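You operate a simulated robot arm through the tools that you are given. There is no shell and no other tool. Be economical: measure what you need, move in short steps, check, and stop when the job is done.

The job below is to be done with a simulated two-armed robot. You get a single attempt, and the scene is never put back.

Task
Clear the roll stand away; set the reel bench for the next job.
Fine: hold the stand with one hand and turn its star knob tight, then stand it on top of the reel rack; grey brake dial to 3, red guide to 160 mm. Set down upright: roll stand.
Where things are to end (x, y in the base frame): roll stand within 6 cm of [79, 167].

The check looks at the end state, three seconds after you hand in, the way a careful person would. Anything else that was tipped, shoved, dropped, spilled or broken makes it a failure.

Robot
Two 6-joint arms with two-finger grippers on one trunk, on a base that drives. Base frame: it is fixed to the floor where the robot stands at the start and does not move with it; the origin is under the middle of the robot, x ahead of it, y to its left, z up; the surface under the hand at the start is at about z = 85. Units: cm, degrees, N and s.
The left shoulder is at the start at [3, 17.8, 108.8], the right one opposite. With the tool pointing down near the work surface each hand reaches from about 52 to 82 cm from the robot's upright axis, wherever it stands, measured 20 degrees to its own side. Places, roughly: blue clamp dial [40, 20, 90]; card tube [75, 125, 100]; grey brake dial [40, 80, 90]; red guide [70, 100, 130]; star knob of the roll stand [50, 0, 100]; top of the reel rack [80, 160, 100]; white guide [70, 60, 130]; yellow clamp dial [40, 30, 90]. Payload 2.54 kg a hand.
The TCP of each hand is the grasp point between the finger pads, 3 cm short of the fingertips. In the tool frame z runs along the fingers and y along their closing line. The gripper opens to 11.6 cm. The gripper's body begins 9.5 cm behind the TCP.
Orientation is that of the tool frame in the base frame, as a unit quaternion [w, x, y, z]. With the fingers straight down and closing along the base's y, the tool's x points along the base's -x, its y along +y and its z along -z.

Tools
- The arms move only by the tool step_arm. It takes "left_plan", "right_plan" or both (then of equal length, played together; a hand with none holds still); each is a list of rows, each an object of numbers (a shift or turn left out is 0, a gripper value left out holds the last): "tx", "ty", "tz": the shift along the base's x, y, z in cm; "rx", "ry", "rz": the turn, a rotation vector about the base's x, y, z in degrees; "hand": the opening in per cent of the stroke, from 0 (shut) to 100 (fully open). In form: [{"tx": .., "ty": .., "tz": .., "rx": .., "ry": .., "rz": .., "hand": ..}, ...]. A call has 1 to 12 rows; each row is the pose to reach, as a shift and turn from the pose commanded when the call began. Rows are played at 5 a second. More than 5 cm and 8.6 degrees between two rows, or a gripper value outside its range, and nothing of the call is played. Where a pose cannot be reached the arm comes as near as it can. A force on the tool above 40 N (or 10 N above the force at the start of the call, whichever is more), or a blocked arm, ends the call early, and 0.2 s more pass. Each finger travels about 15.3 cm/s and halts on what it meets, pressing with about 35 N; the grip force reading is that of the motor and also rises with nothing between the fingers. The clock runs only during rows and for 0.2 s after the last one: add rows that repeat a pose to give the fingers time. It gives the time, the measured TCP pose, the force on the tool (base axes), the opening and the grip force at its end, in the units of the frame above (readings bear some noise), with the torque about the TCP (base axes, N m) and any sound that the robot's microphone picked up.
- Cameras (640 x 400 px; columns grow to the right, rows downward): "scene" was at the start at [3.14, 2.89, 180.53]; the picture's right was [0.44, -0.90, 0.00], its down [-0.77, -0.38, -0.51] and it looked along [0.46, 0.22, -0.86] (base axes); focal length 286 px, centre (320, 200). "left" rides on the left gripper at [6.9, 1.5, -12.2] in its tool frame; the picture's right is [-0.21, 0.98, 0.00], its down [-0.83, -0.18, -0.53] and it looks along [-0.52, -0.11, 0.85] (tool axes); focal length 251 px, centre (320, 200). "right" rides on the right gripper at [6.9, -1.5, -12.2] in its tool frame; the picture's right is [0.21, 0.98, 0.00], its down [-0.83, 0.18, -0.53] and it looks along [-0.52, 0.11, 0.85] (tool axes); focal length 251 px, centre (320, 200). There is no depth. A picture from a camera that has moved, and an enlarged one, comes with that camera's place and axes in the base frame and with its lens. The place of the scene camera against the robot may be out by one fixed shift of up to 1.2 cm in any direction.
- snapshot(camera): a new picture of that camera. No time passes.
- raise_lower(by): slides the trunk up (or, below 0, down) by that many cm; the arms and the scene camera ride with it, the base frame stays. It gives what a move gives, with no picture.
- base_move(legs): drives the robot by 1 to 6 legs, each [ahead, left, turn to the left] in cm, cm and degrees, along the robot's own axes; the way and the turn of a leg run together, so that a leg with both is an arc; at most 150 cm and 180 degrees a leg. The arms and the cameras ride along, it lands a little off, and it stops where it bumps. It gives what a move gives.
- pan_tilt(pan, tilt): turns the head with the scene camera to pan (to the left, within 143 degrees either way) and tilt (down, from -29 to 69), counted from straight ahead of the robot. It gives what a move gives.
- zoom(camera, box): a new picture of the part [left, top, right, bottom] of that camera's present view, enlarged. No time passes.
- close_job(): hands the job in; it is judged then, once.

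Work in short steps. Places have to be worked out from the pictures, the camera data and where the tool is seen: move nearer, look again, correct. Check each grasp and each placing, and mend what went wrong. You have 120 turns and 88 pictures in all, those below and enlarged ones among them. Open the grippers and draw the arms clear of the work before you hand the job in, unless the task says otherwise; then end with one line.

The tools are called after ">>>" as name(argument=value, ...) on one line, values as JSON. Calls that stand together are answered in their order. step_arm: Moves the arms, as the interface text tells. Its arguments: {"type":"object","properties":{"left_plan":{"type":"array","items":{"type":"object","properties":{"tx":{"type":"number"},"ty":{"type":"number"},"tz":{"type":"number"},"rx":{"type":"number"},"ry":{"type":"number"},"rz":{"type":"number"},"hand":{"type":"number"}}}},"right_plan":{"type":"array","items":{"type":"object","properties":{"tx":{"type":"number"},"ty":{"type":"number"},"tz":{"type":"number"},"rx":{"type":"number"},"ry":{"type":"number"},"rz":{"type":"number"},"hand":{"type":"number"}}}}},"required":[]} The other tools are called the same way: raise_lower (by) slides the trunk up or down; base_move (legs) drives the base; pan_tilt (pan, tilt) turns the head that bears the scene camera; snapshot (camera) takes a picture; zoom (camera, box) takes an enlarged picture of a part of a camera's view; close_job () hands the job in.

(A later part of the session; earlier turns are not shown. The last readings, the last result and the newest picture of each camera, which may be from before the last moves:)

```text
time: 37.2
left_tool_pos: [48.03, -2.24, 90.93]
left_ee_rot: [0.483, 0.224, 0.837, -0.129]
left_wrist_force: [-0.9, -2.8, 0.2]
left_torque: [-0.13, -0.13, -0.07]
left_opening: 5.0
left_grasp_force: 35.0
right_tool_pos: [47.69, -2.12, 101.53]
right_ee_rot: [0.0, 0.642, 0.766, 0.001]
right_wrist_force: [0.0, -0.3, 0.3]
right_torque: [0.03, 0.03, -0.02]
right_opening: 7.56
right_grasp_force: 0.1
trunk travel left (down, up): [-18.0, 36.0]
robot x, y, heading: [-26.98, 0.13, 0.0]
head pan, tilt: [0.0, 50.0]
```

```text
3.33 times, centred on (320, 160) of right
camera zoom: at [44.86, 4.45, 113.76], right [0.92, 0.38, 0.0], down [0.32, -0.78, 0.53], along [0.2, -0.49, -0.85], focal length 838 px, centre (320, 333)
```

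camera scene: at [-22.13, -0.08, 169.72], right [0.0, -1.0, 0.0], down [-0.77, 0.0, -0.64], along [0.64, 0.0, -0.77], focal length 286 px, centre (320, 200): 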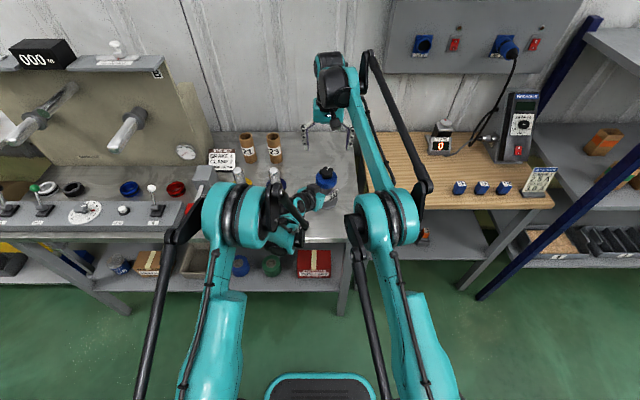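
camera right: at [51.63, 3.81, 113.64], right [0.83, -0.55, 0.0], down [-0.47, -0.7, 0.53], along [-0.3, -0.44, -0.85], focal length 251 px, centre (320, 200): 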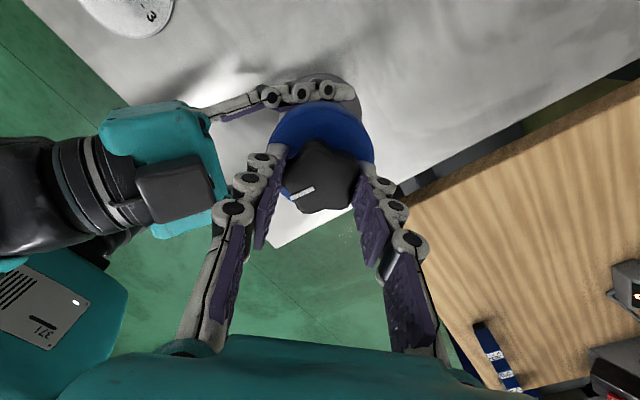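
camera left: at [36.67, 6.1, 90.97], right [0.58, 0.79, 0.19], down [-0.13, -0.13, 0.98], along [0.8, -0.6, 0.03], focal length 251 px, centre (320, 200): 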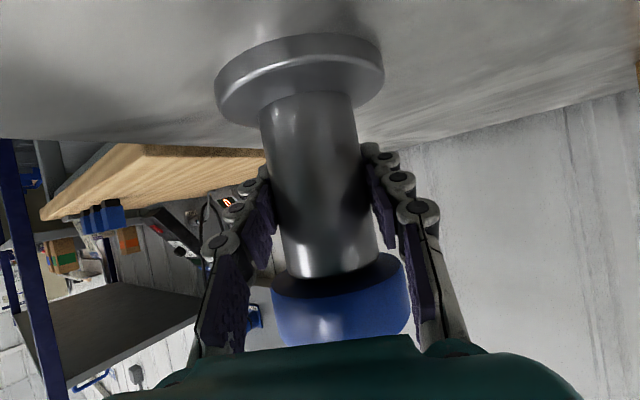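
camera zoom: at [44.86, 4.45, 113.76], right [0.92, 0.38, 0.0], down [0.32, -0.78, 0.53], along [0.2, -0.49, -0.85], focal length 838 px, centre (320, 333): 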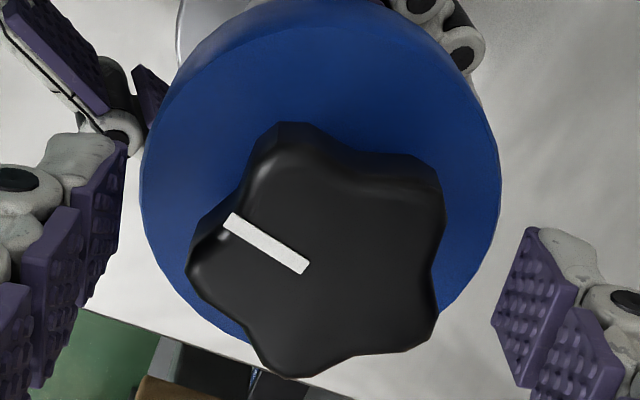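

The knob now slips in the fingers at 0.6 Nm with hardly any advance: it is tight. I lift the right hand off, then open the left hand and withdraw it horizontally.

>>> step_arm(right_plan=[{"tz": 2.5, "hand": 75}, {"tz": 6}, {"tz": 10}, {"tz": 12}, {"tz": 12}])

>>> step_arm(left_plan=[{"hand": 60}, {"hand": 100}, {"hand": 100}, {"tx": -3.4, "ty": 2}, {"tx": -6.8, "ty": 4}, {"tx": -10.2, "ty": 6}, {"tx": -10.2, "ty": 6, "tz": 3}, {"tx": -10.2, "ty": 6, "tz": 3}])

>>> snapshot(camera="right")

>>> snapshot(camera="left")

```text
time: 38.4
left_tool_pos: [48.02, -2.22, 90.87]
left_ee_rot: [0.482, 0.224, 0.837, -0.13]
left_wrist_force: [-0.1, -0.2, 1.1]
left_torque: [-0.1, -0.28, 0.0]
left_opening: 4.98
left_grasp_force: 34.8
right_tool_pos: [47.55, -2.03, 113.49]
right_ee_rot: [-0.001, 0.643, 0.766, 0.0]
right_wrist_force: [-0.2, 0.2, 0.3]
right_torque: [-0.02, 0.05, 0.0]
right_opening: 8.66
right_grasp_force: 0.0
trunk travel left (down, up): [-18.0, 36.0]
robot x, y, heading: [-26.67, -0.01, 0.1]
head pan, tilt: [0.0, 50.0]
```

```text
time: 40.2
left_tool_pos: [38.09, 3.69, 93.84]
left_ee_rot: [0.482, 0.224, 0.837, -0.129]
left_wrist_force: [1.0, 0.9, 0.1]
left_torque: [0.0, 0.01, 0.0]
left_opening: 11.62
left_grasp_force: 0.1
left hand out of reach, approached as far as the arm can: row 6
right_tool_pos: [47.71, -1.98, 113.39]
right_ee_rot: [0.001, 0.643, 0.766, 0.0]
right_wrist_force: [-0.8, 0.5, 1.2]
right_torque: [-0.01, 0.01, 0.01]
right_opening: 8.69
right_grasp_force: 0.0
trunk travel left (down, up): [-18.0, 36.0]
robot x, y, heading: [-27.01, -0.25, 0.1]
head pan, tilt: [0.0, 50.0]
```

```text
55 pictures are left
camera right: at [44.88, 4.59, 125.64], right [0.92, 0.38, 0.0], down [0.32, -0.78, 0.53], along [0.2, -0.49, -0.85], focal length 251 px, centre (320, 200)
```

right: 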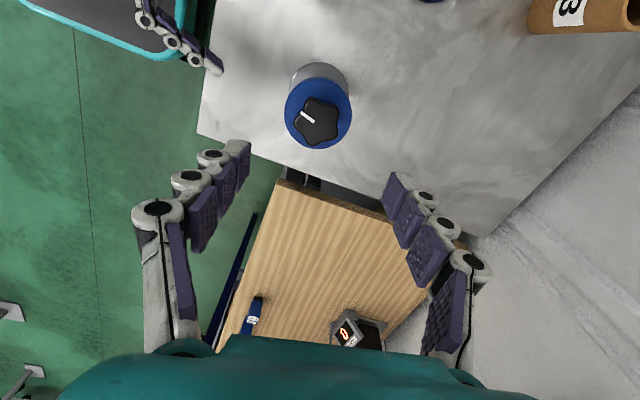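

```text
54 pictures are left
camera left: at [26.71, 11.93, 93.9], right [0.58, 0.79, 0.18], down [-0.13, -0.13, 0.98], along [0.8, -0.6, 0.03], focal length 251 px, centre (320, 200)
```

left: 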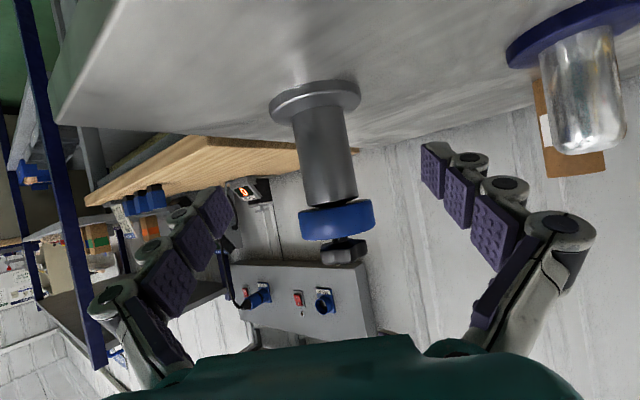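

Stand remains upright. Open the right hand fully and descend around the blue flange (z ≈ 97).

>>> step_arm(right_plan=[{"hand": 100}, {"tx": 0.2, "ty": -0.2, "tz": -4, "hand": 100}, {"tx": 0.2, "ty": -0.2, "tz": -8.5}, {"tx": 0.2, "ty": -0.2, "tz": -13}, {"tx": 0.2, "ty": -0.2, "tz": -16.4}, {"tx": 0.2, "ty": -0.2, "tz": -16.4}])

>>> snapshot(camera="left")

>>> snapshot(camera="right")

```text
time: 41.6
left_tool_pos: [38.0, 3.63, 93.86]
left_ee_rot: [0.482, 0.224, 0.837, -0.129]
left_wrist_force: [-0.3, -1.4, -0.4]
left_torque: [-0.02, 0.0, -0.05]
left_opening: 11.61
left_grasp_force: 0.0
right_tool_pos: [47.84, -2.15, 97.31]
right_ee_rot: [0.001, 0.643, 0.766, 0.0]
right_wrist_force: [0.1, 0.2, -0.2]
right_torque: [-0.01, -0.03, -0.03]
right_opening: 11.61
right_grasp_force: 0.0
trunk travel left (down, up): [-18.0, 36.0]
robot x, y, heading: [-27.2, 0.07, -0.1]
head pan, tilt: [0.0, 50.0]
```

```text
53 pictures are left
camera left: at [26.67, 11.89, 93.93], right [0.58, 0.79, 0.19], down [-0.13, -0.13, 0.98], along [0.8, -0.6, 0.03], focal length 251 px, centre (320, 200)
```

left: 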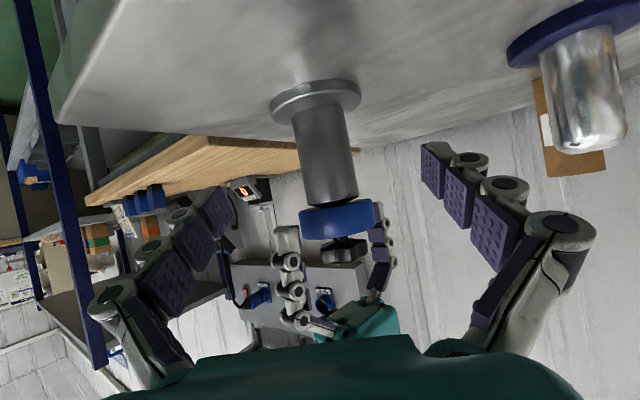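

```text
52 pictures are left
camera right: at [45.09, 4.32, 109.38], right [0.92, 0.38, 0.0], down [0.32, -0.78, 0.53], along [0.2, -0.49, -0.85], focal length 251 px, centre (320, 200)
```

right: 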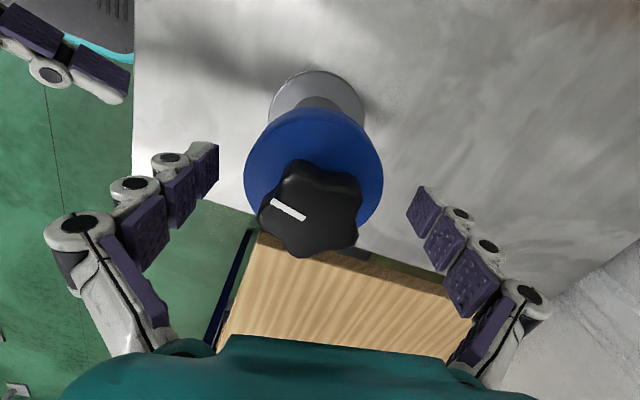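

The fingertips only overlap the upper part of the flange; I lower 1.7 cm more and close.

>>> step_arm(right_plan=[{"tz": -1}, {"tz": -1.7}, {"tz": -1.7, "hand": 80}, {"tz": -1.7, "hand": 68}, {"tz": -1.7, "hand": 58}, {"tz": -1.7, "hand": 50}, {"tz": -1.7, "hand": 50}])

>>> snapshot(camera="left")

```text
time: 43.2
left_tool_pos: [38.05, 3.66, 93.93]
left_ee_rot: [0.483, 0.225, 0.836, -0.13]
left_wrist_force: [0.3, 0.8, 0.4]
left_torque: [-0.02, -0.01, -0.02]
left_opening: 11.61
left_grasp_force: 0.1
right_tool_pos: [47.81, -2.27, 95.56]
right_ee_rot: [0.0, 0.642, 0.766, 0.0]
right_wrist_force: [-0.7, -0.7, 6.3]
right_torque: [0.07, 0.03, 0.14]
right_opening: 7.13
right_grasp_force: 35.1
trunk travel left (down, up): [-18.0, 36.0]
robot x, y, heading: [-27.19, 0.25, -0.2]
head pan, tilt: [0.0, 50.0]
```

```text
51 pictures are left
camera left: at [26.64, 11.9, 93.95], right [0.58, 0.79, 0.19], down [-0.13, -0.13, 0.98], along [0.8, -0.6, 0.03], focal length 251 px, centre (320, 200)
```

left: 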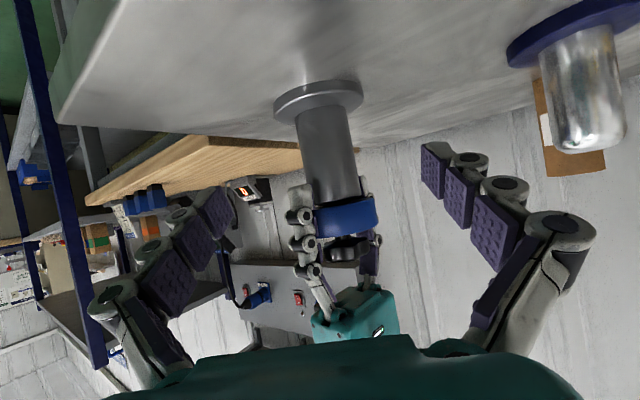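

Gripped at 7.13 cm. Lift 6 cm and check it hangs straight.

>>> step_arm(right_plan=[{"tz": 1}, {"tz": 2.5}, {"tz": 4.5}, {"tz": 7}, {"tz": 7}])

>>> snapshot(camera="left")

```text
time: 44.4
left_tool_pos: [37.99, 3.63, 93.77]
left_ee_rot: [0.482, 0.224, 0.837, -0.13]
left_wrist_force: [0.2, -0.1, 0.6]
left_torque: [0.01, -0.02, 0.01]
left_opening: 11.62
left_grasp_force: 0.0
right_tool_pos: [48.08, -2.28, 102.41]
right_ee_rot: [-0.001, 0.643, 0.766, -0.001]
right_wrist_force: [-0.1, 0.4, -6.4]
right_torque: [0.0, -0.01, 0.0]
right_opening: 7.14
right_grasp_force: 34.9
trunk travel left (down, up): [-18.0, 36.0]
robot x, y, heading: [-26.92, 0.33, 0.0]
head pan, tilt: [0.0, 50.0]
```

```text
50 pictures are left
camera left: at [26.75, 11.9, 93.87], right [0.58, 0.79, 0.18], down [-0.13, -0.13, 0.98], along [0.8, -0.6, 0.03], focal length 251 px, centre (320, 200)
```

left: 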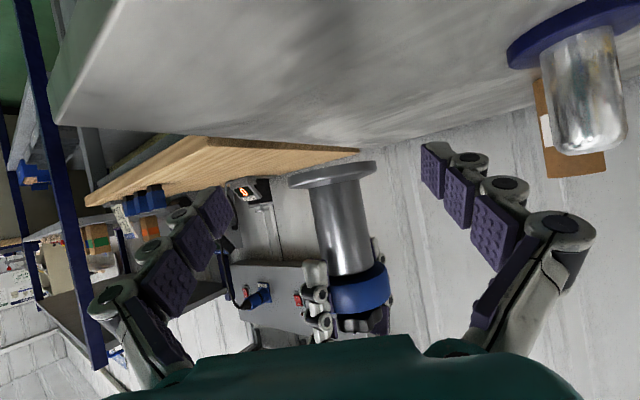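

The stand hangs straight (~0.65 kg). Raise the trunk, then fold both hands back toward the robot, left hand returning to fingers-down.

>>> raise_lower(by=20)

>>> step_arm(left_plan=[{"tx": -3.3, "ty": 2.85, "tz": 1.2, "rx": 1.3, "ry": 4.88, "rz": 2.27}, {"tx": -6.6, "ty": 5.7, "tz": 2.4, "rx": 2.6, "ry": 9.76, "rz": 4.54}, {"tx": -9.9, "ty": 8.55, "tz": 3.6, "rx": 3.9, "ry": 14.64, "rz": 6.81}, {"tx": -13.2, "ty": 11.4, "tz": 4.8, "rx": 5.2, "ry": 19.52, "rz": 9.08}, {"tx": -16.5, "ty": 14.25, "tz": 6, "rx": 6.5, "ry": 24.4, "rz": 11.35}, {"tx": -19.8, "ty": 17.1, "tz": 7.2, "rx": 7.8, "ry": 29.3, "rz": 13.6}, {"tx": -23.1, "ty": 19.95, "tz": 8.4, "rx": 9.1, "ry": 34.2, "rz": 15.9}, {"tx": -26.4, "ty": 22.8, "tz": 9.6, "rx": 10.4, "ry": 39, "rz": 18.1}, {"tx": -29.7, "ty": 25.65, "tz": 10.8, "rx": 11.7, "ry": 43.9, "rz": 20.4}, {"tx": -33, "ty": 28.5, "tz": 12, "rx": 13, "ry": 48.8, "rz": 22.7}, {"tx": -36.3, "ty": 31.35, "tz": 13.2, "rx": 14.4, "ry": 53.7, "rz": 25}, {"tx": -39.6, "ty": 34.2, "tz": 14.4, "rx": 15.7, "ry": 58.6, "rz": 27.2}], right_plan=[{"tx": -1.7, "ty": -1, "rz": 6.6}, {"tx": -3.4, "ty": -2, "rz": 13.2}, {"tx": -5, "ty": -3, "rz": 19.8}, {"tx": -6.7, "ty": -4, "rz": 26.4}, {"tx": -8.4, "ty": -5, "rz": 33}, {"tx": -10, "ty": -6, "rz": 39.6}, {"tx": -11.7, "ty": -7, "rz": 46.2}, {"tx": -13.4, "ty": -8, "rz": 52.8}, {"tx": -15, "ty": -9, "rz": 59.4}, {"tx": -16.7, "ty": -10, "rz": 66}, {"tx": -18.4, "ty": -11, "rz": 72.6}, {"tx": -20, "ty": -12, "rz": 79}])

>>> pan_tilt(pan=55, tilt=40)

>>> snapshot(camera="scene")

```text
time: 46.6
left_tool_pos: [38.08, 3.69, 113.68]
left_ee_rot: [0.483, 0.224, 0.837, -0.13]
left_wrist_force: [0.7, 0.2, 0.2]
left_torque: [0.02, -0.02, 0.01]
left_opening: 11.6
left_grasp_force: 0.1
right_tool_pos: [48.18, -2.2, 122.39]
right_ee_rot: [0.0, 0.643, 0.766, -0.001]
right_wrist_force: [-0.2, -0.1, -5.5]
right_torque: [0.0, 0.02, -0.02]
right_opening: 7.12
right_grasp_force: 35.3
trunk travel left (down, up): [-38.0, 16.0]
robot x, y, heading: [-27.16, 0.08, -0.2]
head pan, tilt: [0.0, 50.0]
```

```text
time: 49.2
left_tool_pos: [-1.68, 37.82, 128.22]
left_ee_rot: [-0.002, 0.0, 1.0, 0.0]
left_wrist_force: [-0.4, -0.2, -0.1]
left_torque: [-0.01, 0.01, 0.03]
left_opening: 11.61
left_grasp_force: 0.1
right_tool_pos: [27.96, -14.34, 122.4]
right_ee_rot: [0.0, 0.006, 1.0, 0.0]
right_wrist_force: [-0.5, 0.1, -5.3]
right_torque: [-0.01, -0.06, -0.01]
right_opening: 7.13
right_grasp_force: 35.2
trunk travel left (down, up): [-38.0, 16.0]
robot x, y, heading: [-26.63, 0.04, 0.0]
head pan, tilt: [0.0, 50.0]
```

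```text
time: 50.4
left_tool_pos: [-1.46, 37.71, 128.09]
left_ee_rot: [-0.001, 0.0, 1.0, 0.0]
left_wrist_force: [1.0, -0.4, 0.0]
left_torque: [-0.03, -0.02, 0.0]
left_opening: 11.61
left_grasp_force: 0.1
right_tool_pos: [28.09, -14.17, 122.46]
right_ee_rot: [0.0, 0.009, 1.0, 0.0]
right_wrist_force: [0.2, -0.6, -6.3]
right_torque: [-0.02, -0.03, 0.0]
right_opening: 7.15
right_grasp_force: 34.7
trunk travel left (down, up): [-38.0, 16.0]
robot x, y, heading: [-26.78, -0.05, -0.2]
head pan, tilt: [55.0, 40.0]
```

```text
49 pictures are left
camera scene: at [-24.82, 6.86, 191.13], right [0.82, -0.57, 0.0], down [-0.37, -0.53, -0.77], along [0.44, 0.63, -0.64], focal length 286 px, centre (320, 200)
```

scene: 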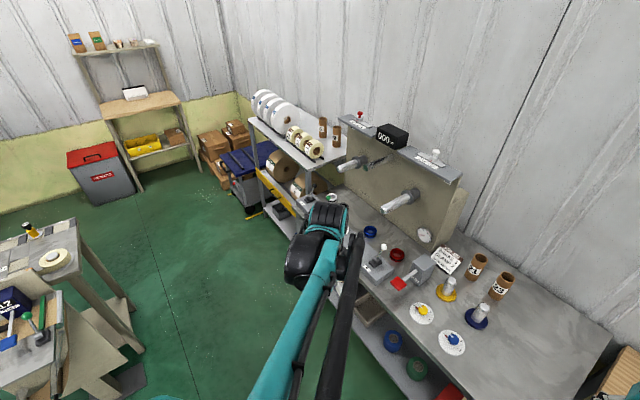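

Path is clear along the bench; the left table starts at x≈-68. I raise the trunk fully and drive left in two legs, edging forward a bit.

>>> raise_lower(by=14)

>>> base_move(legs=[[0, 100, 0], [10, 55, 0]])

>>> pan_tilt(pan=0, tilt=45)

>>> snapshot(camera="scene")

```text
time: 52.1
left_tool_pos: [-1.51, 37.85, 142.2]
left_ee_rot: [-0.001, -0.001, 1.0, 0.0]
left_wrist_force: [0.3, 0.1, 0.5]
left_torque: [0.05, -0.01, 0.02]
left_opening: 11.6
left_grasp_force: 0.0
right_tool_pos: [28.19, -14.35, 136.47]
right_ee_rot: [0.0, 0.009, 1.0, -0.001]
right_wrist_force: [0.1, 0.1, -6.6]
right_torque: [0.02, -0.03, 0.01]
right_opening: 7.11
right_grasp_force: 35.3
trunk travel left (down, up): [-52.0, 2.0]
robot x, y, heading: [-26.66, 0.12, 0.1]
head pan, tilt: [55.0, 40.0]
```

```text
time: 60.0
left_tool_pos: [6.95, 192.07, 142.24]
left_ee_rot: [-0.001, -0.003, 1.0, 0.001]
left_wrist_force: [-0.1, -0.7, 0.6]
left_torque: [0.02, -0.01, 0.02]
left_opening: 11.58
left_grasp_force: 0.0
right_tool_pos: [37.03, 140.27, 136.49]
right_ee_rot: [0.0, 0.005, 1.0, 0.0]
right_wrist_force: [-0.4, -0.6, -6.5]
right_torque: [-0.01, -0.05, 0.0]
right_opening: 7.12
right_grasp_force: 35.2
trunk travel left (down, up): [-52.0, 2.0]
robot x, y, heading: [-18.14, 154.09, 0.2]
head pan, tilt: [55.0, 40.0]
```

```text
time: 61.3
left_tool_pos: [6.97, 192.08, 142.21]
left_ee_rot: [0.0, -0.003, 1.0, 0.0]
left_wrist_force: [-0.3, -0.3, -0.1]
left_torque: [0.0, -0.01, 0.01]
left_opening: 11.57
left_grasp_force: 0.0
right_tool_pos: [36.85, 140.25, 136.47]
right_ee_rot: [0.0, 0.006, 1.0, 0.0]
right_wrist_force: [0.3, 0.6, -6.1]
right_torque: [-0.01, -0.02, 0.03]
right_opening: 7.12
right_grasp_force: 34.9
trunk travel left (down, up): [-52.0, 2.0]
robot x, y, heading: [-18.1, 154.3, 0.4]
head pan, tilt: [0.0, 45.0]
```

```text
48 pictures are left
camera scene: at [-12.83, 154.12, 204.4], right [0.01, -1.0, 0.0], down [-0.71, -0.01, -0.71], along [0.71, 0.01, -0.71], focal length 286 px, centre (320, 200)
```

scene: 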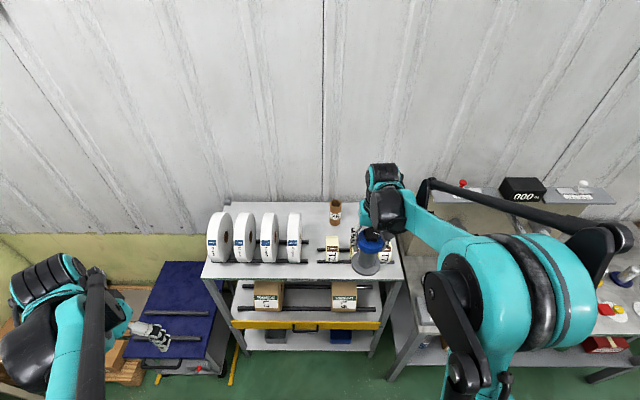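

Rack top is clear at the target: last white roll spans x 50–69 at y≈165, so (80,166) is free behind it. I raise the hand 5 cm, drive left 36, then forward 21.

>>> step_arm(right_plan=[{"tz": 2.5}, {"tz": 6}, {"tz": 6}])

>>> base_move(legs=[[0, 34, 0], [21, 0, 0]])

>>> snapshot(camera="scene")

```text
time: 62.1
left_tool_pos: [7.01, 192.12, 142.19]
left_ee_rot: [-0.001, -0.003, 1.0, 0.0]
left_wrist_force: [0.3, 0.4, 0.4]
left_torque: [-0.01, 0.01, -0.03]
left_opening: 11.62
left_grasp_force: 0.0
right_tool_pos: [37.17, 140.18, 142.26]
right_ee_rot: [0.0, 0.005, 1.0, 0.0]
right_wrist_force: [0.5, -0.5, -6.9]
right_torque: [0.0, 0.01, 0.0]
right_opening: 7.11
right_grasp_force: 34.6
trunk travel left (down, up): [-52.0, 2.0]
robot x, y, heading: [-18.33, 154.3, 0.2]
head pan, tilt: [0.0, 45.0]
```

```text
time: 65.5
left_tool_pos: [27.18, 225.91, 142.24]
left_ee_rot: [-0.001, -0.005, 1.0, 0.0]
left_wrist_force: [0.1, 0.9, -0.1]
left_torque: [-0.01, -0.03, -0.05]
left_opening: 11.61
left_grasp_force: 0.0
right_tool_pos: [57.44, 174.16, 142.33]
right_ee_rot: [0.0, 0.005, 1.0, 0.0]
right_wrist_force: [-0.3, -0.1, -7.0]
right_torque: [-0.01, -0.1, -0.01]
right_opening: 7.12
right_grasp_force: 35.0
trunk travel left (down, up): [-52.0, 2.0]
robot x, y, heading: [2.35, 187.66, 0.8]
head pan, tilt: [0.0, 45.0]
```

```text
47 pictures are left
camera scene: at [7.35, 187.82, 204.41], right [0.01, -1.0, 0.0], down [-0.71, -0.01, -0.71], along [0.71, 0.01, -0.71], focal length 286 px, centre (320, 200)
```

scene: 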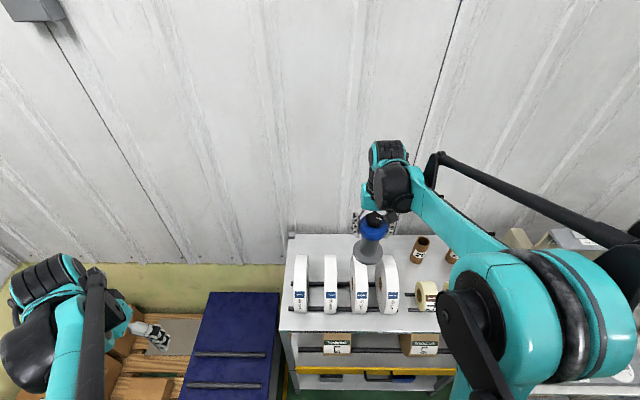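

Now move over the target at height.

>>> step_arm(right_plan=[{"tx": 4.5, "ty": -1.6}, {"tx": 9, "ty": -3.3}, {"tx": 13.5, "ty": -4.9}, {"tx": 18, "ty": -6.5}, {"tx": 22.6, "ty": -8.2}, {"tx": 22.6, "ty": -8.2}])

>>> snapshot(camera="right")

>>> snapshot(camera="scene")

```text
time: 66.9
left_tool_pos: [27.21, 225.94, 142.29]
left_ee_rot: [-0.002, -0.005, 1.0, 0.0]
left_wrist_force: [-0.2, 0.3, -0.5]
left_torque: [-0.02, -0.05, 0.02]
left_opening: 11.6
left_grasp_force: 0.1
right_tool_pos: [80.17, 166.05, 142.18]
right_ee_rot: [0.0, 0.004, 1.0, 0.0]
right_wrist_force: [-0.9, -0.3, -6.0]
right_torque: [0.02, -0.02, 0.0]
right_opening: 7.13
right_grasp_force: 34.8
trunk travel left (down, up): [-52.0, 2.0]
robot x, y, heading: [2.42, 187.88, 0.4]
head pan, tilt: [0.0, 45.0]
```

```text
46 pictures are left
camera right: at [73.17, 164.65, 154.34], right [-0.21, 0.98, 0.0], down [0.83, 0.18, 0.53], along [0.52, 0.11, -0.85], focal length 251 px, centre (320, 200)
```

right: 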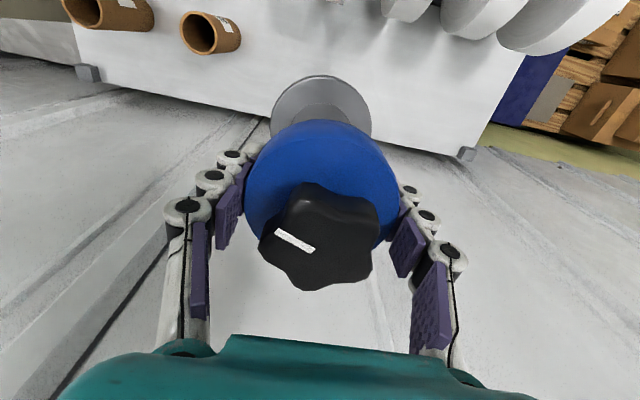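

```text
45 pictures are left
camera scene: at [7.43, 187.88, 204.41], right [0.01, -1.0, 0.0], down [-0.71, -0.01, -0.71], along [0.71, 0.01, -0.71], focal length 286 px, centre (320, 200)
```

scene: 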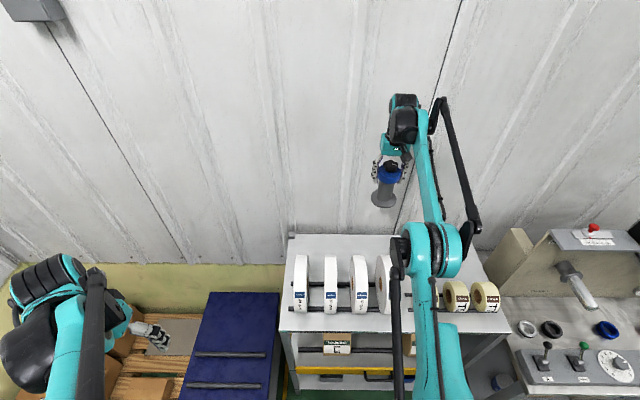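

Position is good (rear margin ~2.5 cm); I shift 0.8 cm forward and lower with the arm to just above the rack.

>>> step_arm(right_plan=[{"tx": -0.8, "tz": -4.5}, {"tx": -0.8, "tz": -9}, {"tx": -0.8, "tz": -13.5}, {"tx": -0.8, "tz": -18}, {"tx": -0.8, "tz": -22.5}, {"tx": -0.8, "tz": -26}, {"tx": -0.8, "tz": -26}])

>>> snapshot(camera="right")

>>> snapshot(camera="scene")

```text
time: 68.5
left_tool_pos: [27.37, 225.88, 142.24]
left_ee_rot: [-0.001, -0.005, 1.0, 0.0]
left_wrist_force: [0.7, 0.1, 0.9]
left_torque: [-0.03, 0.0, 0.0]
left_opening: 11.59
left_grasp_force: 0.0
right_tool_pos: [79.42, 165.99, 116.28]
right_ee_rot: [0.0, 0.005, 1.0, 0.0]
right_wrist_force: [-0.3, -0.4, -5.8]
right_torque: [0.01, -0.04, -0.03]
right_opening: 7.1
right_grasp_force: 34.9
trunk travel left (down, up): [-52.0, 2.0]
robot x, y, heading: [2.49, 187.98, 0.5]
head pan, tilt: [0.0, 45.0]
```

```text
44 pictures are left
camera right: at [72.28, 164.44, 128.44], right [-0.21, 0.98, 0.0], down [0.83, 0.17, 0.53], along [0.52, 0.11, -0.85], focal length 251 px, centre (320, 200)
```

right: 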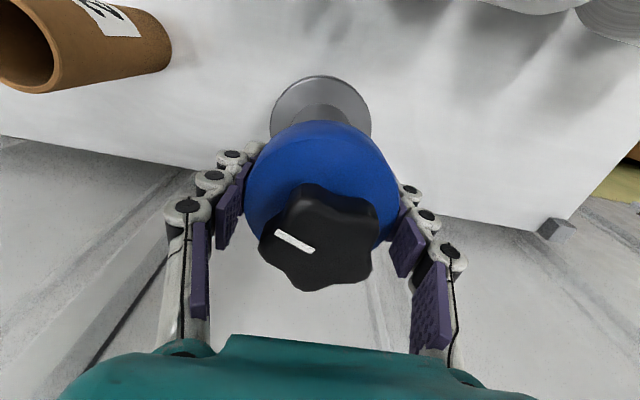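

```text
43 pictures are left
camera scene: at [7.58, 187.82, 204.41], right [0.01, -1.0, 0.0], down [-0.71, -0.01, -0.71], along [0.71, 0.01, -0.71], focal length 286 px, centre (320, 200)
```

scene: 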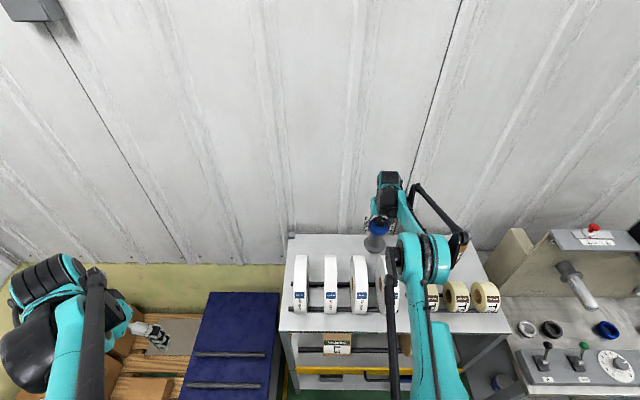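

Lower gently, watching the weight come off.

>>> step_arm(right_plan=[{"tz": -1.5}, {"tz": -3}, {"tz": -4}, {"tz": -4.8}, {"tz": -4.8}])

```text
time: 69.7
left_tool_pos: [27.38, 225.88, 142.12]
left_ee_rot: [-0.002, -0.005, 1.0, 0.0]
left_wrist_force: [-1.3, -0.3, -0.5]
left_torque: [0.03, 0.01, -0.02]
left_opening: 11.6
left_grasp_force: 0.0
right_tool_pos: [79.35, 165.86, 111.39]
right_ee_rot: [0.0, 0.005, 1.0, 0.0]
right_wrist_force: [-0.1, -0.3, -6.4]
right_torque: [0.0, 0.0, -0.03]
right_opening: 7.11
right_grasp_force: 35.4
trunk travel left (down, up): [-52.0, 2.0]
robot x, y, heading: [2.01, 187.97, 0.5]
head pan, tilt: [0.0, 45.0]
```

Still hanging; continue in fine steps.

>>> step_arm(right_plan=[{"tz": -0.4}, {"tz": -0.8}, {"tz": -1.1}, {"tz": -1.1}])

```text
time: 70.7
left_tool_pos: [27.34, 225.92, 142.27]
left_ee_rot: [-0.001, -0.005, 1.0, 0.0]
left_wrist_force: [0.3, 0.5, -0.2]
left_torque: [-0.02, -0.02, 0.01]
left_opening: 11.6
left_grasp_force: 0.2
right_tool_pos: [79.18, 165.97, 110.59]
right_ee_rot: [0.001, 0.005, 1.0, 0.0]
right_wrist_force: [0.1, 0.1, -7.0]
right_torque: [-0.01, -0.01, 0.02]
right_opening: 7.13
right_grasp_force: 34.9
trunk travel left (down, up): [-52.0, 2.0]
robot x, y, heading: [2.48, 187.85, 0.7]
head pan, tilt: [0.0, 45.0]
```

>>> step_arm(right_plan=[{"tz": -0.3}, {"tz": -0.6}, {"tz": -0.9}, {"tz": -0.9}])

>>> zoom(camera="right", box=[200, 40, 440, 190])

```text
time: 71.7
left_tool_pos: [27.2, 225.96, 142.26]
left_ee_rot: [-0.001, -0.005, 1.0, 0.0]
left_wrist_force: [0.6, -0.2, 0.0]
left_torque: [0.0, -0.01, -0.03]
left_opening: 11.61
left_grasp_force: 0.0
right_tool_pos: [78.52, 165.88, 110.09]
right_ee_rot: [0.001, 0.004, 1.0, 0.0]
right_wrist_force: [4.5, -2.9, 18.9]
right_torque: [0.01, 0.09, 0.09]
right_opening: 7.14
right_grasp_force: 34.5
right hand out of reach, approached as far as the arm can: row 1, 2, 3, 4
trunk travel left (down, up): [-52.0, 2.0]
robot x, y, heading: [2.31, 188.12, 0.6]
head pan, tilt: [0.0, 45.0]
```

```text
2.67 times, centred on (320, 115) of right
camera zoom: at [71.45, 164.48, 122.25], right [-0.21, 0.98, 0.0], down [0.83, 0.17, 0.54], along [0.52, 0.11, -0.84], focal length 670 px, centre (320, 427)
```

zoom: 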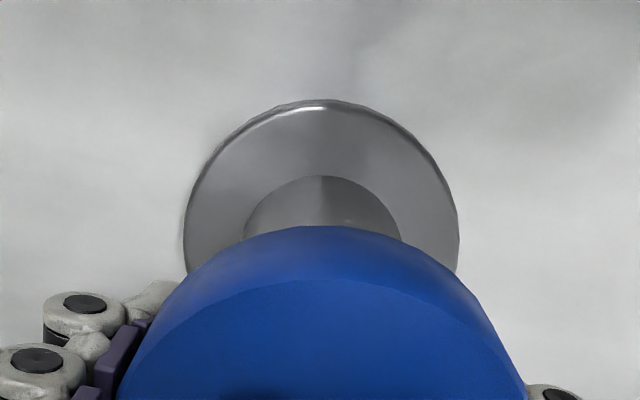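

Contact (weight off, pressing ~19 N). Ease up slightly, then open.

>>> step_arm(right_plan=[{"tz": 0.3}, {"tz": 0.3}, {"tz": 0.3, "hand": 65}, {"tz": 0.3, "hand": 75}, {"tz": 0.3, "hand": 85}, {"tz": 0.3, "hand": 85}])

>>> snapshot(camera="right")

```text
time: 73.1
left_tool_pos: [27.29, 225.85, 142.21]
left_ee_rot: [-0.001, -0.005, 1.0, 0.0]
left_wrist_force: [-1.2, -0.5, 0.2]
left_torque: [-0.02, -0.02, -0.06]
left_opening: 11.62
left_grasp_force: 0.1
right_tool_pos: [78.67, 165.98, 110.25]
right_ee_rot: [0.0, 0.003, 1.0, 0.0]
right_wrist_force: [-0.1, -0.6, 0.5]
right_torque: [0.0, 0.02, 0.0]
right_opening: 9.87
right_grasp_force: 0.0
trunk travel left (down, up): [-52.0, 2.0]
robot x, y, heading: [2.37, 188.05, 0.5]
head pan, tilt: [0.0, 45.0]
```

```text
41 pictures are left
camera right: at [71.61, 164.53, 122.49], right [-0.21, 0.98, 0.0], down [0.83, 0.17, 0.53], along [0.52, 0.11, -0.85], focal length 251 px, centre (320, 200)
```

right: 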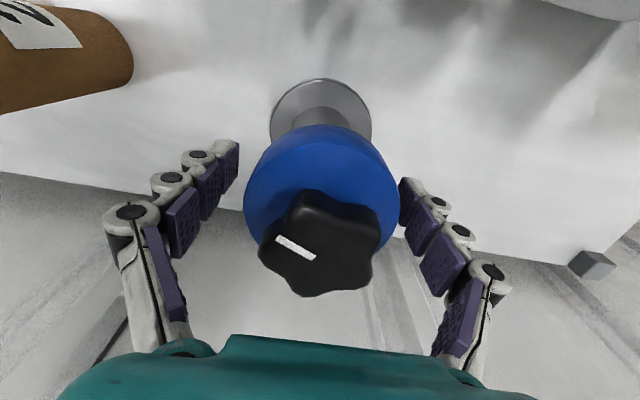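

Stand is standing by itself. Open fully and lift straight up.

>>> step_arm(right_plan=[{"hand": 100}, {"hand": 100}, {"tz": 3}, {"tz": 7.5}, {"tz": 12}, {"tz": 16.5}, {"tz": 21}, {"tz": 25.5}, {"tz": 30}, {"tz": 30}])

>>> snapshot(camera="right")

```text
time: 75.3
left_tool_pos: [27.29, 225.91, 142.16]
left_ee_rot: [-0.001, -0.005, 1.0, 0.001]
left_wrist_force: [0.8, -0.3, 0.3]
left_torque: [0.02, 0.02, 0.02]
left_opening: 11.59
left_grasp_force: 0.0
right_tool_pos: [78.52, 166.01, 140.37]
right_ee_rot: [0.0, 0.004, 1.0, -0.001]
right_wrist_force: [0.2, -0.2, 0.3]
right_torque: [0.0, 0.01, 0.0]
right_opening: 11.6
right_grasp_force: 0.0
trunk travel left (down, up): [-52.0, 2.0]
robot x, y, heading: [2.37, 187.68, 0.3]
head pan, tilt: [0.0, 45.0]
```

```text
40 pictures are left
camera right: at [71.64, 164.53, 152.58], right [-0.21, 0.98, 0.0], down [0.83, 0.17, 0.53], along [0.52, 0.11, -0.85], focal length 251 px, centre (320, 200)
```

right: 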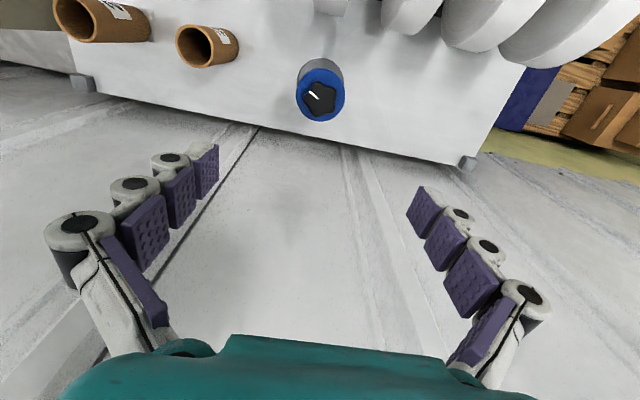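

Stand is at about (78.5,166). Retract the right hand toward the robot.

>>> step_arm(right_plan=[{"tx": -4.5, "ty": -1.5}, {"tx": -9, "ty": -3}, {"tx": -13.5, "ty": -4.5}, {"tx": -18, "ty": -6}, {"tx": -22.5, "ty": -7.5}, {"tx": -27, "ty": -9}, {"tx": -31.5, "ty": -10.5}, {"tx": -36, "ty": -12}, {"tx": -40, "ty": -13.5}, {"tx": -40, "ty": -13.5}])

>>> base_move(legs=[[-22, 0, 0], [0, -125, 0]])

>>> pan_tilt(pan=15, tilt=45)

>>> snapshot(camera="scene")

```text
time: 77.5
left_tool_pos: [27.35, 225.9, 142.22]
left_ee_rot: [-0.003, -0.005, 1.0, 0.0]
left_wrist_force: [0.2, 0.4, -0.3]
left_torque: [-0.02, 0.01, -0.01]
left_opening: 11.61
left_grasp_force: 0.1
right_tool_pos: [38.7, 152.72, 140.41]
right_ee_rot: [0.0, 0.003, 1.0, 0.0]
right_wrist_force: [1.0, 0.3, 0.1]
right_torque: [0.02, 0.03, -0.03]
right_opening: 11.6
right_grasp_force: 0.1
trunk travel left (down, up): [-52.0, 2.0]
robot x, y, heading: [2.2, 187.77, 0.4]
head pan, tilt: [0.0, 45.0]
```

```text
time: 85.1
left_tool_pos: [7.37, 100.73, 142.09]
left_ee_rot: [-0.001, -0.015, 1.0, 0.001]
left_wrist_force: [-0.2, 0.2, -0.5]
left_torque: [0.02, 0.02, -0.03]
left_opening: 11.6
left_grasp_force: 0.0
right_tool_pos: [20.04, 27.9, 140.33]
right_ee_rot: [0.001, -0.006, 1.0, 0.0]
right_wrist_force: [0.8, -1.4, -0.4]
right_torque: [0.01, 0.02, -0.02]
right_opening: 11.59
right_grasp_force: 0.1
trunk travel left (down, up): [-52.0, 2.0]
robot x, y, heading: [-16.73, 62.22, 1.7]
head pan, tilt: [0.0, 45.0]
```

```text
time: 85.9
left_tool_pos: [7.35, 100.76, 142.24]
left_ee_rot: [-0.002, -0.015, 1.0, 0.0]
left_wrist_force: [0.3, -0.3, 0.3]
left_torque: [0.02, 0.02, 0.02]
left_opening: 11.61
left_grasp_force: 0.0
right_tool_pos: [20.13, 27.77, 140.36]
right_ee_rot: [0.0, -0.005, 1.0, 0.0]
right_wrist_force: [1.0, -1.1, 0.1]
right_torque: [0.02, 0.02, 0.02]
right_opening: 11.61
right_grasp_force: 0.0
trunk travel left (down, up): [-52.0, 2.0]
robot x, y, heading: [-16.68, 62.29, 1.7]
head pan, tilt: [15.0, 45.0]
```

```text
39 pictures are left
camera scene: at [-11.92, 64.37, 204.41], right [0.29, -0.96, 0.0], down [-0.68, -0.2, -0.71], along [0.68, 0.2, -0.71], focal length 286 px, centre (320, 200)
```

scene: 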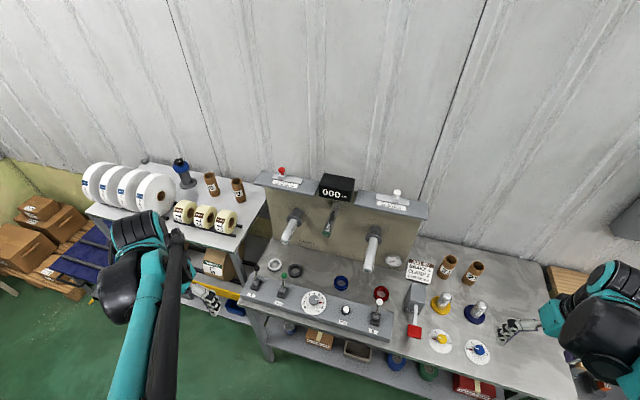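

Good view now. Zoom on the brake dial panel and the red guide scale.

>>> zoom(camera="scene", box=[240, 250, 400, 350])

>>> zoom(camera="scene", box=[250, 155, 330, 205])

```text
4.00 times, centred on (320, 300) of scene
camera zoom: at [-11.92, 64.37, 204.41], right [0.29, -0.96, 0.0], down [-0.68, -0.2, -0.71], along [0.68, 0.2, -0.71], focal length 1146 px, centre (320, -200)
```

zoom: 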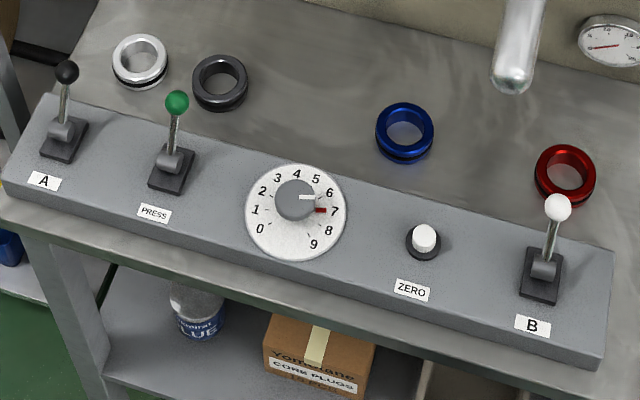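

```text
8.00 times, centred on (290, 180) of scene
camera zoom: at [-11.92, 64.37, 204.41], right [0.29, -0.96, 0.0], down [-0.68, -0.2, -0.71], along [0.68, 0.2, -0.71], focal length 2291 px, centre (560, 360)
```

zoom: 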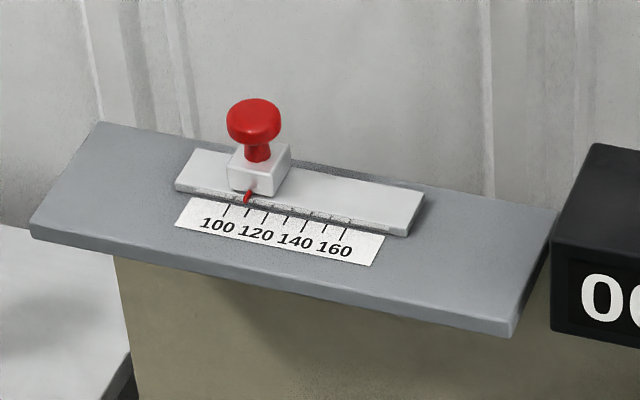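

The dial's pointer is near 7; 3 lies ~120° counter-clockwise. I lower the trunk and bring the left hand over the dial at about (39,82).

>>> raise_lower(by=-22)

>>> step_arm(left_plan=[{"tx": 4, "ty": -2.4}, {"tx": 8, "ty": -4.8}, {"tx": 12, "ty": -7.1}, {"tx": 16, "ty": -9.5}, {"tx": 20, "ty": -11.9}, {"tx": 24, "ty": -14.2, "tz": -3}, {"tx": 28, "ty": -16.6, "tz": -5}, {"tx": 31.7, "ty": -18.9, "tz": -7}, {"tx": 31.7, "ty": -18.9, "tz": -10, "hand": 60}, {"tx": 31.7, "ty": -18.9, "tz": -10}])

>>> snapshot(camera="left")

```text
time: 88.2
left_tool_pos: [7.44, 100.8, 120.18]
left_ee_rot: [-0.001, -0.015, 1.0, 0.0]
left_wrist_force: [0.0, 0.2, 0.2]
left_torque: [0.02, 0.04, -0.01]
left_opening: 11.59
left_grasp_force: 0.1
right_tool_pos: [20.12, 27.77, 118.32]
right_ee_rot: [-0.001, -0.007, 1.0, 0.0]
right_wrist_force: [-0.3, 0.0, 0.6]
right_torque: [0.01, 0.0, 0.01]
right_opening: 11.61
right_grasp_force: 0.1
trunk travel left (down, up): [-30.0, 24.0]
robot x, y, heading: [-16.71, 62.45, 1.6]
head pan, tilt: [15.0, 45.0]
```

```text
refused: row 6 steps farther than a row can; nothing moved
```

```text
36 pictures are left
camera left: at [0.56, 102.05, 132.39], right [0.19, 0.98, 0.0], down [0.83, -0.16, 0.53], along [0.52, -0.1, -0.85], focal length 251 px, centre (320, 200)
```

left: 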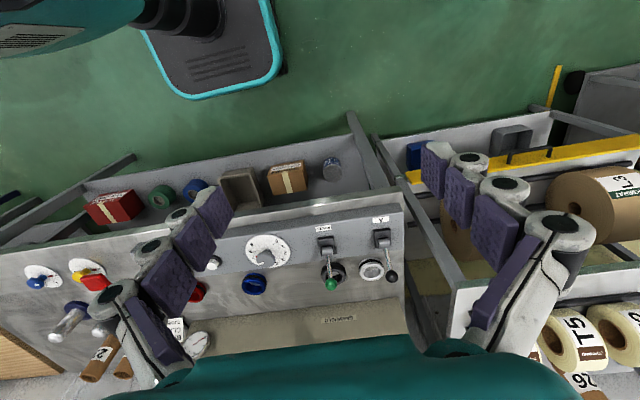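

Row step too large; resend with smaller steps.

>>> step_arm(left_plan=[{"tx": 4, "ty": -2.4}, {"tx": 8, "ty": -4.8}, {"tx": 12, "ty": -7.1}, {"tx": 16, "ty": -9.5}, {"tx": 20, "ty": -11.9}, {"tx": 24, "ty": -14.2}, {"tx": 28, "ty": -16.6}, {"tx": 31.7, "ty": -18.9}, {"tx": 31.7, "ty": -18.9, "tz": -4.5, "hand": 60}, {"tx": 31.7, "ty": -18.9, "tz": -9}, {"tx": 31.7, "ty": -18.9, "tz": -9}])

>>> snapshot(camera="left")

```text
time: 90.6
left_tool_pos: [39.27, 81.82, 111.17]
left_ee_rot: [-0.001, -0.015, 1.0, 0.0]
left_wrist_force: [-0.2, -0.3, 0.7]
left_torque: [-0.02, -0.05, 0.0]
left_opening: 6.94
left_grasp_force: 0.0
right_tool_pos: [20.13, 27.8, 118.33]
right_ee_rot: [0.001, -0.006, 1.0, 0.0]
right_wrist_force: [-0.4, -0.7, 1.0]
right_torque: [-0.02, -0.02, -0.01]
right_opening: 11.6
right_grasp_force: 0.0
trunk travel left (down, up): [-30.0, 24.0]
robot x, y, heading: [-16.7, 62.25, 2.0]
head pan, tilt: [15.0, 45.0]
```

```text
35 pictures are left
camera left: at [32.4, 83.19, 123.49], right [0.19, 0.98, 0.0], down [0.83, -0.16, 0.53], along [0.52, -0.1, -0.85], focal length 251 px, centre (320, 200)
```

left: 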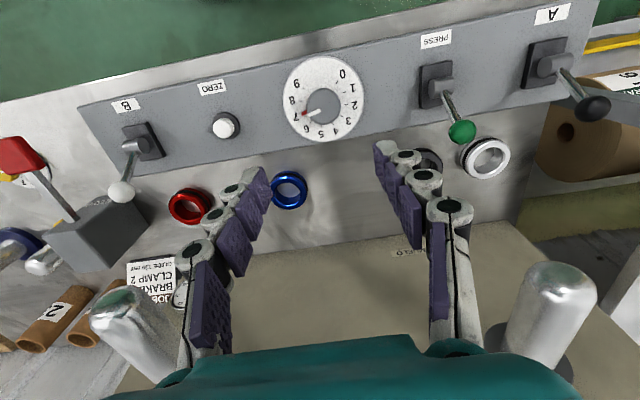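

Zoom on the dial to read the pointer.

>>> zoom(camera="left", box=[270, 50, 382, 150])

```text
4.00 times, centred on (326, 100) of left
camera zoom: at [32.4, 83.19, 123.49], right [0.19, 0.98, 0.0], down [0.83, -0.16, 0.53], along [0.52, -0.1, -0.85], focal length 1006 px, centre (296, 600)
```

zoom: 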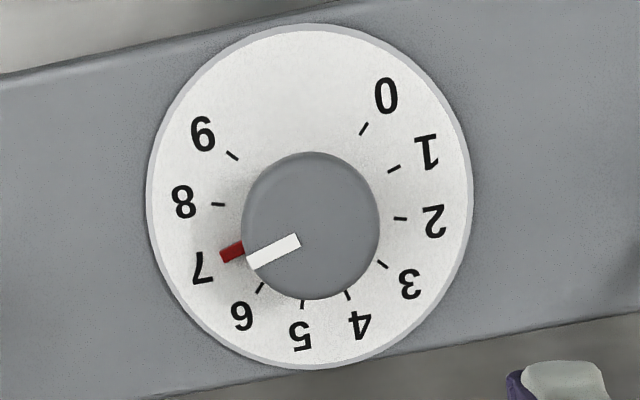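

Pointer is at 7; divisions are 30°, so +120° to reach 3. I centre over the knob (38.4,82.4) and descend part way.

>>> step_arm(left_plan=[{"tx": -0.9, "ty": 0.6, "tz": -4.5}, {"tx": -0.9, "ty": 0.6, "tz": -9}, {"tx": -0.9, "ty": 0.6, "tz": -12.5}, {"tx": -0.9, "ty": 0.6, "tz": -12.5}])

>>> snapshot(camera="left")

>>> snapshot(camera="scene")

```text
time: 91.6
left_tool_pos: [38.23, 82.42, 98.78]
left_ee_rot: [-0.001, -0.015, 1.0, 0.0]
left_wrist_force: [-0.3, 0.7, 0.7]
left_torque: [0.01, 0.0, -0.02]
left_opening: 6.96
left_grasp_force: 0.1
right_tool_pos: [20.03, 27.75, 118.34]
right_ee_rot: [-0.001, -0.006, 1.0, 0.0]
right_wrist_force: [-0.5, 0.5, 0.4]
right_torque: [0.03, -0.02, 0.01]
right_opening: 11.6
right_grasp_force: 0.0
trunk travel left (down, up): [-30.0, 24.0]
robot x, y, heading: [-16.57, 62.21, 1.8]
head pan, tilt: [15.0, 45.0]
```

```text
33 pictures are left
camera left: at [31.38, 83.7, 110.94], right [0.19, 0.98, 0.0], down [0.83, -0.16, 0.53], along [0.52, -0.1, -0.85], focal length 251 px, centre (320, 200)
```

left: 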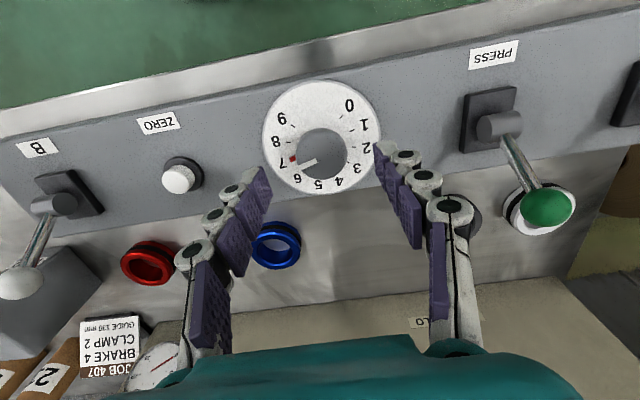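

```text
32 pictures are left
camera scene: at [-12.0, 64.41, 182.41], right [0.29, -0.96, 0.0], down [-0.68, -0.2, -0.71], along [0.68, 0.2, -0.71], focal length 286 px, centre (320, 200)
```

scene: 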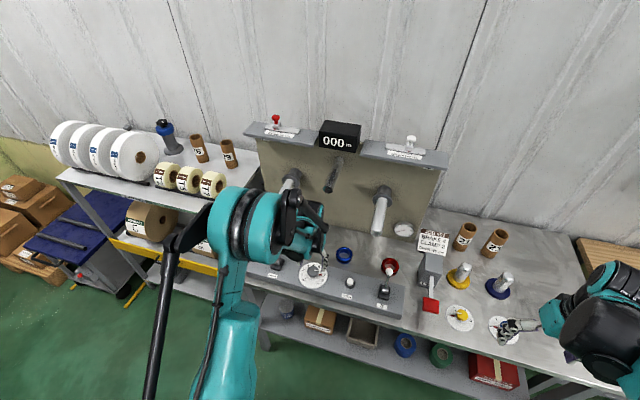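

Knob top computes to z≈94, face ≈91.7. Lower to fingertip z≈92.5 and close.

>>> step_arm(left_plan=[{"tz": -2}, {"tz": -3.3}, {"tz": -3.3, "hand": 50}, {"tz": -3.3, "hand": 40}, {"tz": -3.3, "hand": 30}, {"tz": -3.3, "hand": 22}, {"tz": -3.3, "hand": 22}])

>>> snapshot(camera="left")

```text
time: 93.2
left_tool_pos: [38.24, 82.39, 95.48]
left_ee_rot: [-0.001, -0.014, 1.0, 0.0]
left_wrist_force: [-0.5, -0.3, -0.3]
left_torque: [0.01, -0.02, 0.02]
left_opening: 2.55
left_grasp_force: 0.1
right_tool_pos: [20.15, 27.85, 118.32]
right_ee_rot: [-0.001, -0.007, 1.0, -0.001]
right_wrist_force: [-1.0, -0.2, 0.3]
right_torque: [0.01, 0.0, -0.02]
right_opening: 11.62
right_grasp_force: 0.1
trunk travel left (down, up): [-30.0, 24.0]
robot x, y, heading: [-16.66, 62.04, 1.7]
head pan, tilt: [15.0, 45.0]
```

```text
31 pictures are left
camera left: at [31.39, 83.66, 107.6], right [0.19, 0.98, 0.0], down [0.83, -0.16, 0.53], along [0.52, -0.1, -0.85], focal length 251 px, centre (320, 200)
```

left: 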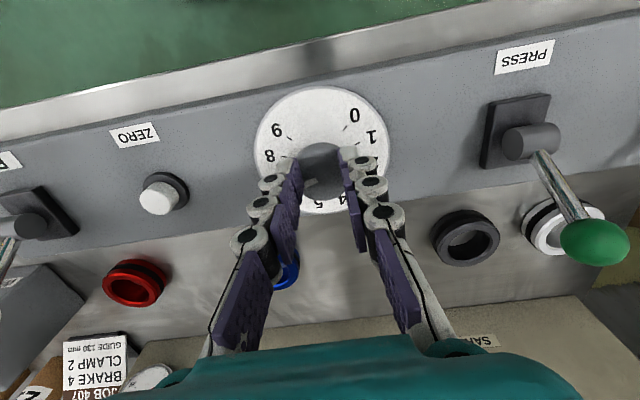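

The fingers closed above the knob; its top is nearer z≈91. Reopen, lower 2.3 cm, and try again.

>>> step_arm(left_plan=[{"hand": 60}, {"hand": 60}, {"tx": 0.2, "tz": -1.2}, {"tx": 0.2, "tz": -2.3}, {"tx": 0.2, "tz": -2.3}])

>>> snapshot(camera="left")

```text
time: 94.4
left_tool_pos: [38.27, 82.58, 93.08]
left_ee_rot: [0.0, -0.015, 1.0, 0.0]
left_wrist_force: [0.2, 0.7, -0.1]
left_torque: [0.0, -0.01, 0.02]
left_opening: 6.95
left_grasp_force: 0.1
right_tool_pos: [20.15, 27.86, 118.37]
right_ee_rot: [0.0, -0.007, 1.0, 0.0]
right_wrist_force: [-0.7, 0.3, 0.1]
right_torque: [0.02, 0.01, 0.01]
right_opening: 11.58
right_grasp_force: 0.0
trunk travel left (down, up): [-30.0, 24.0]
robot x, y, heading: [-16.77, 62.7, 1.9]
head pan, tilt: [15.0, 45.0]
```

```text
30 pictures are left
camera left: at [31.47, 83.77, 105.32], right [0.19, 0.98, 0.0], down [0.83, -0.16, 0.53], along [0.52, -0.1, -0.85], focal length 251 px, centre (320, 200)
```

left: 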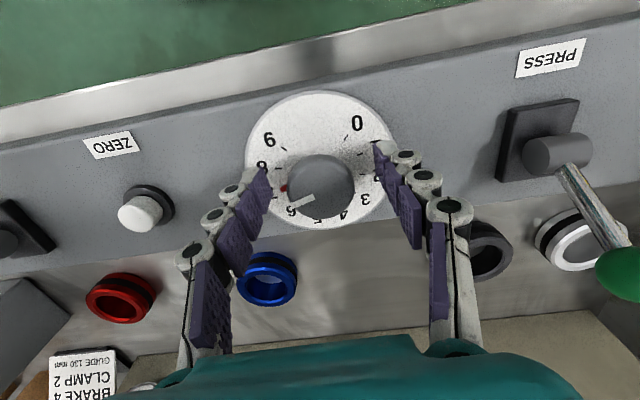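

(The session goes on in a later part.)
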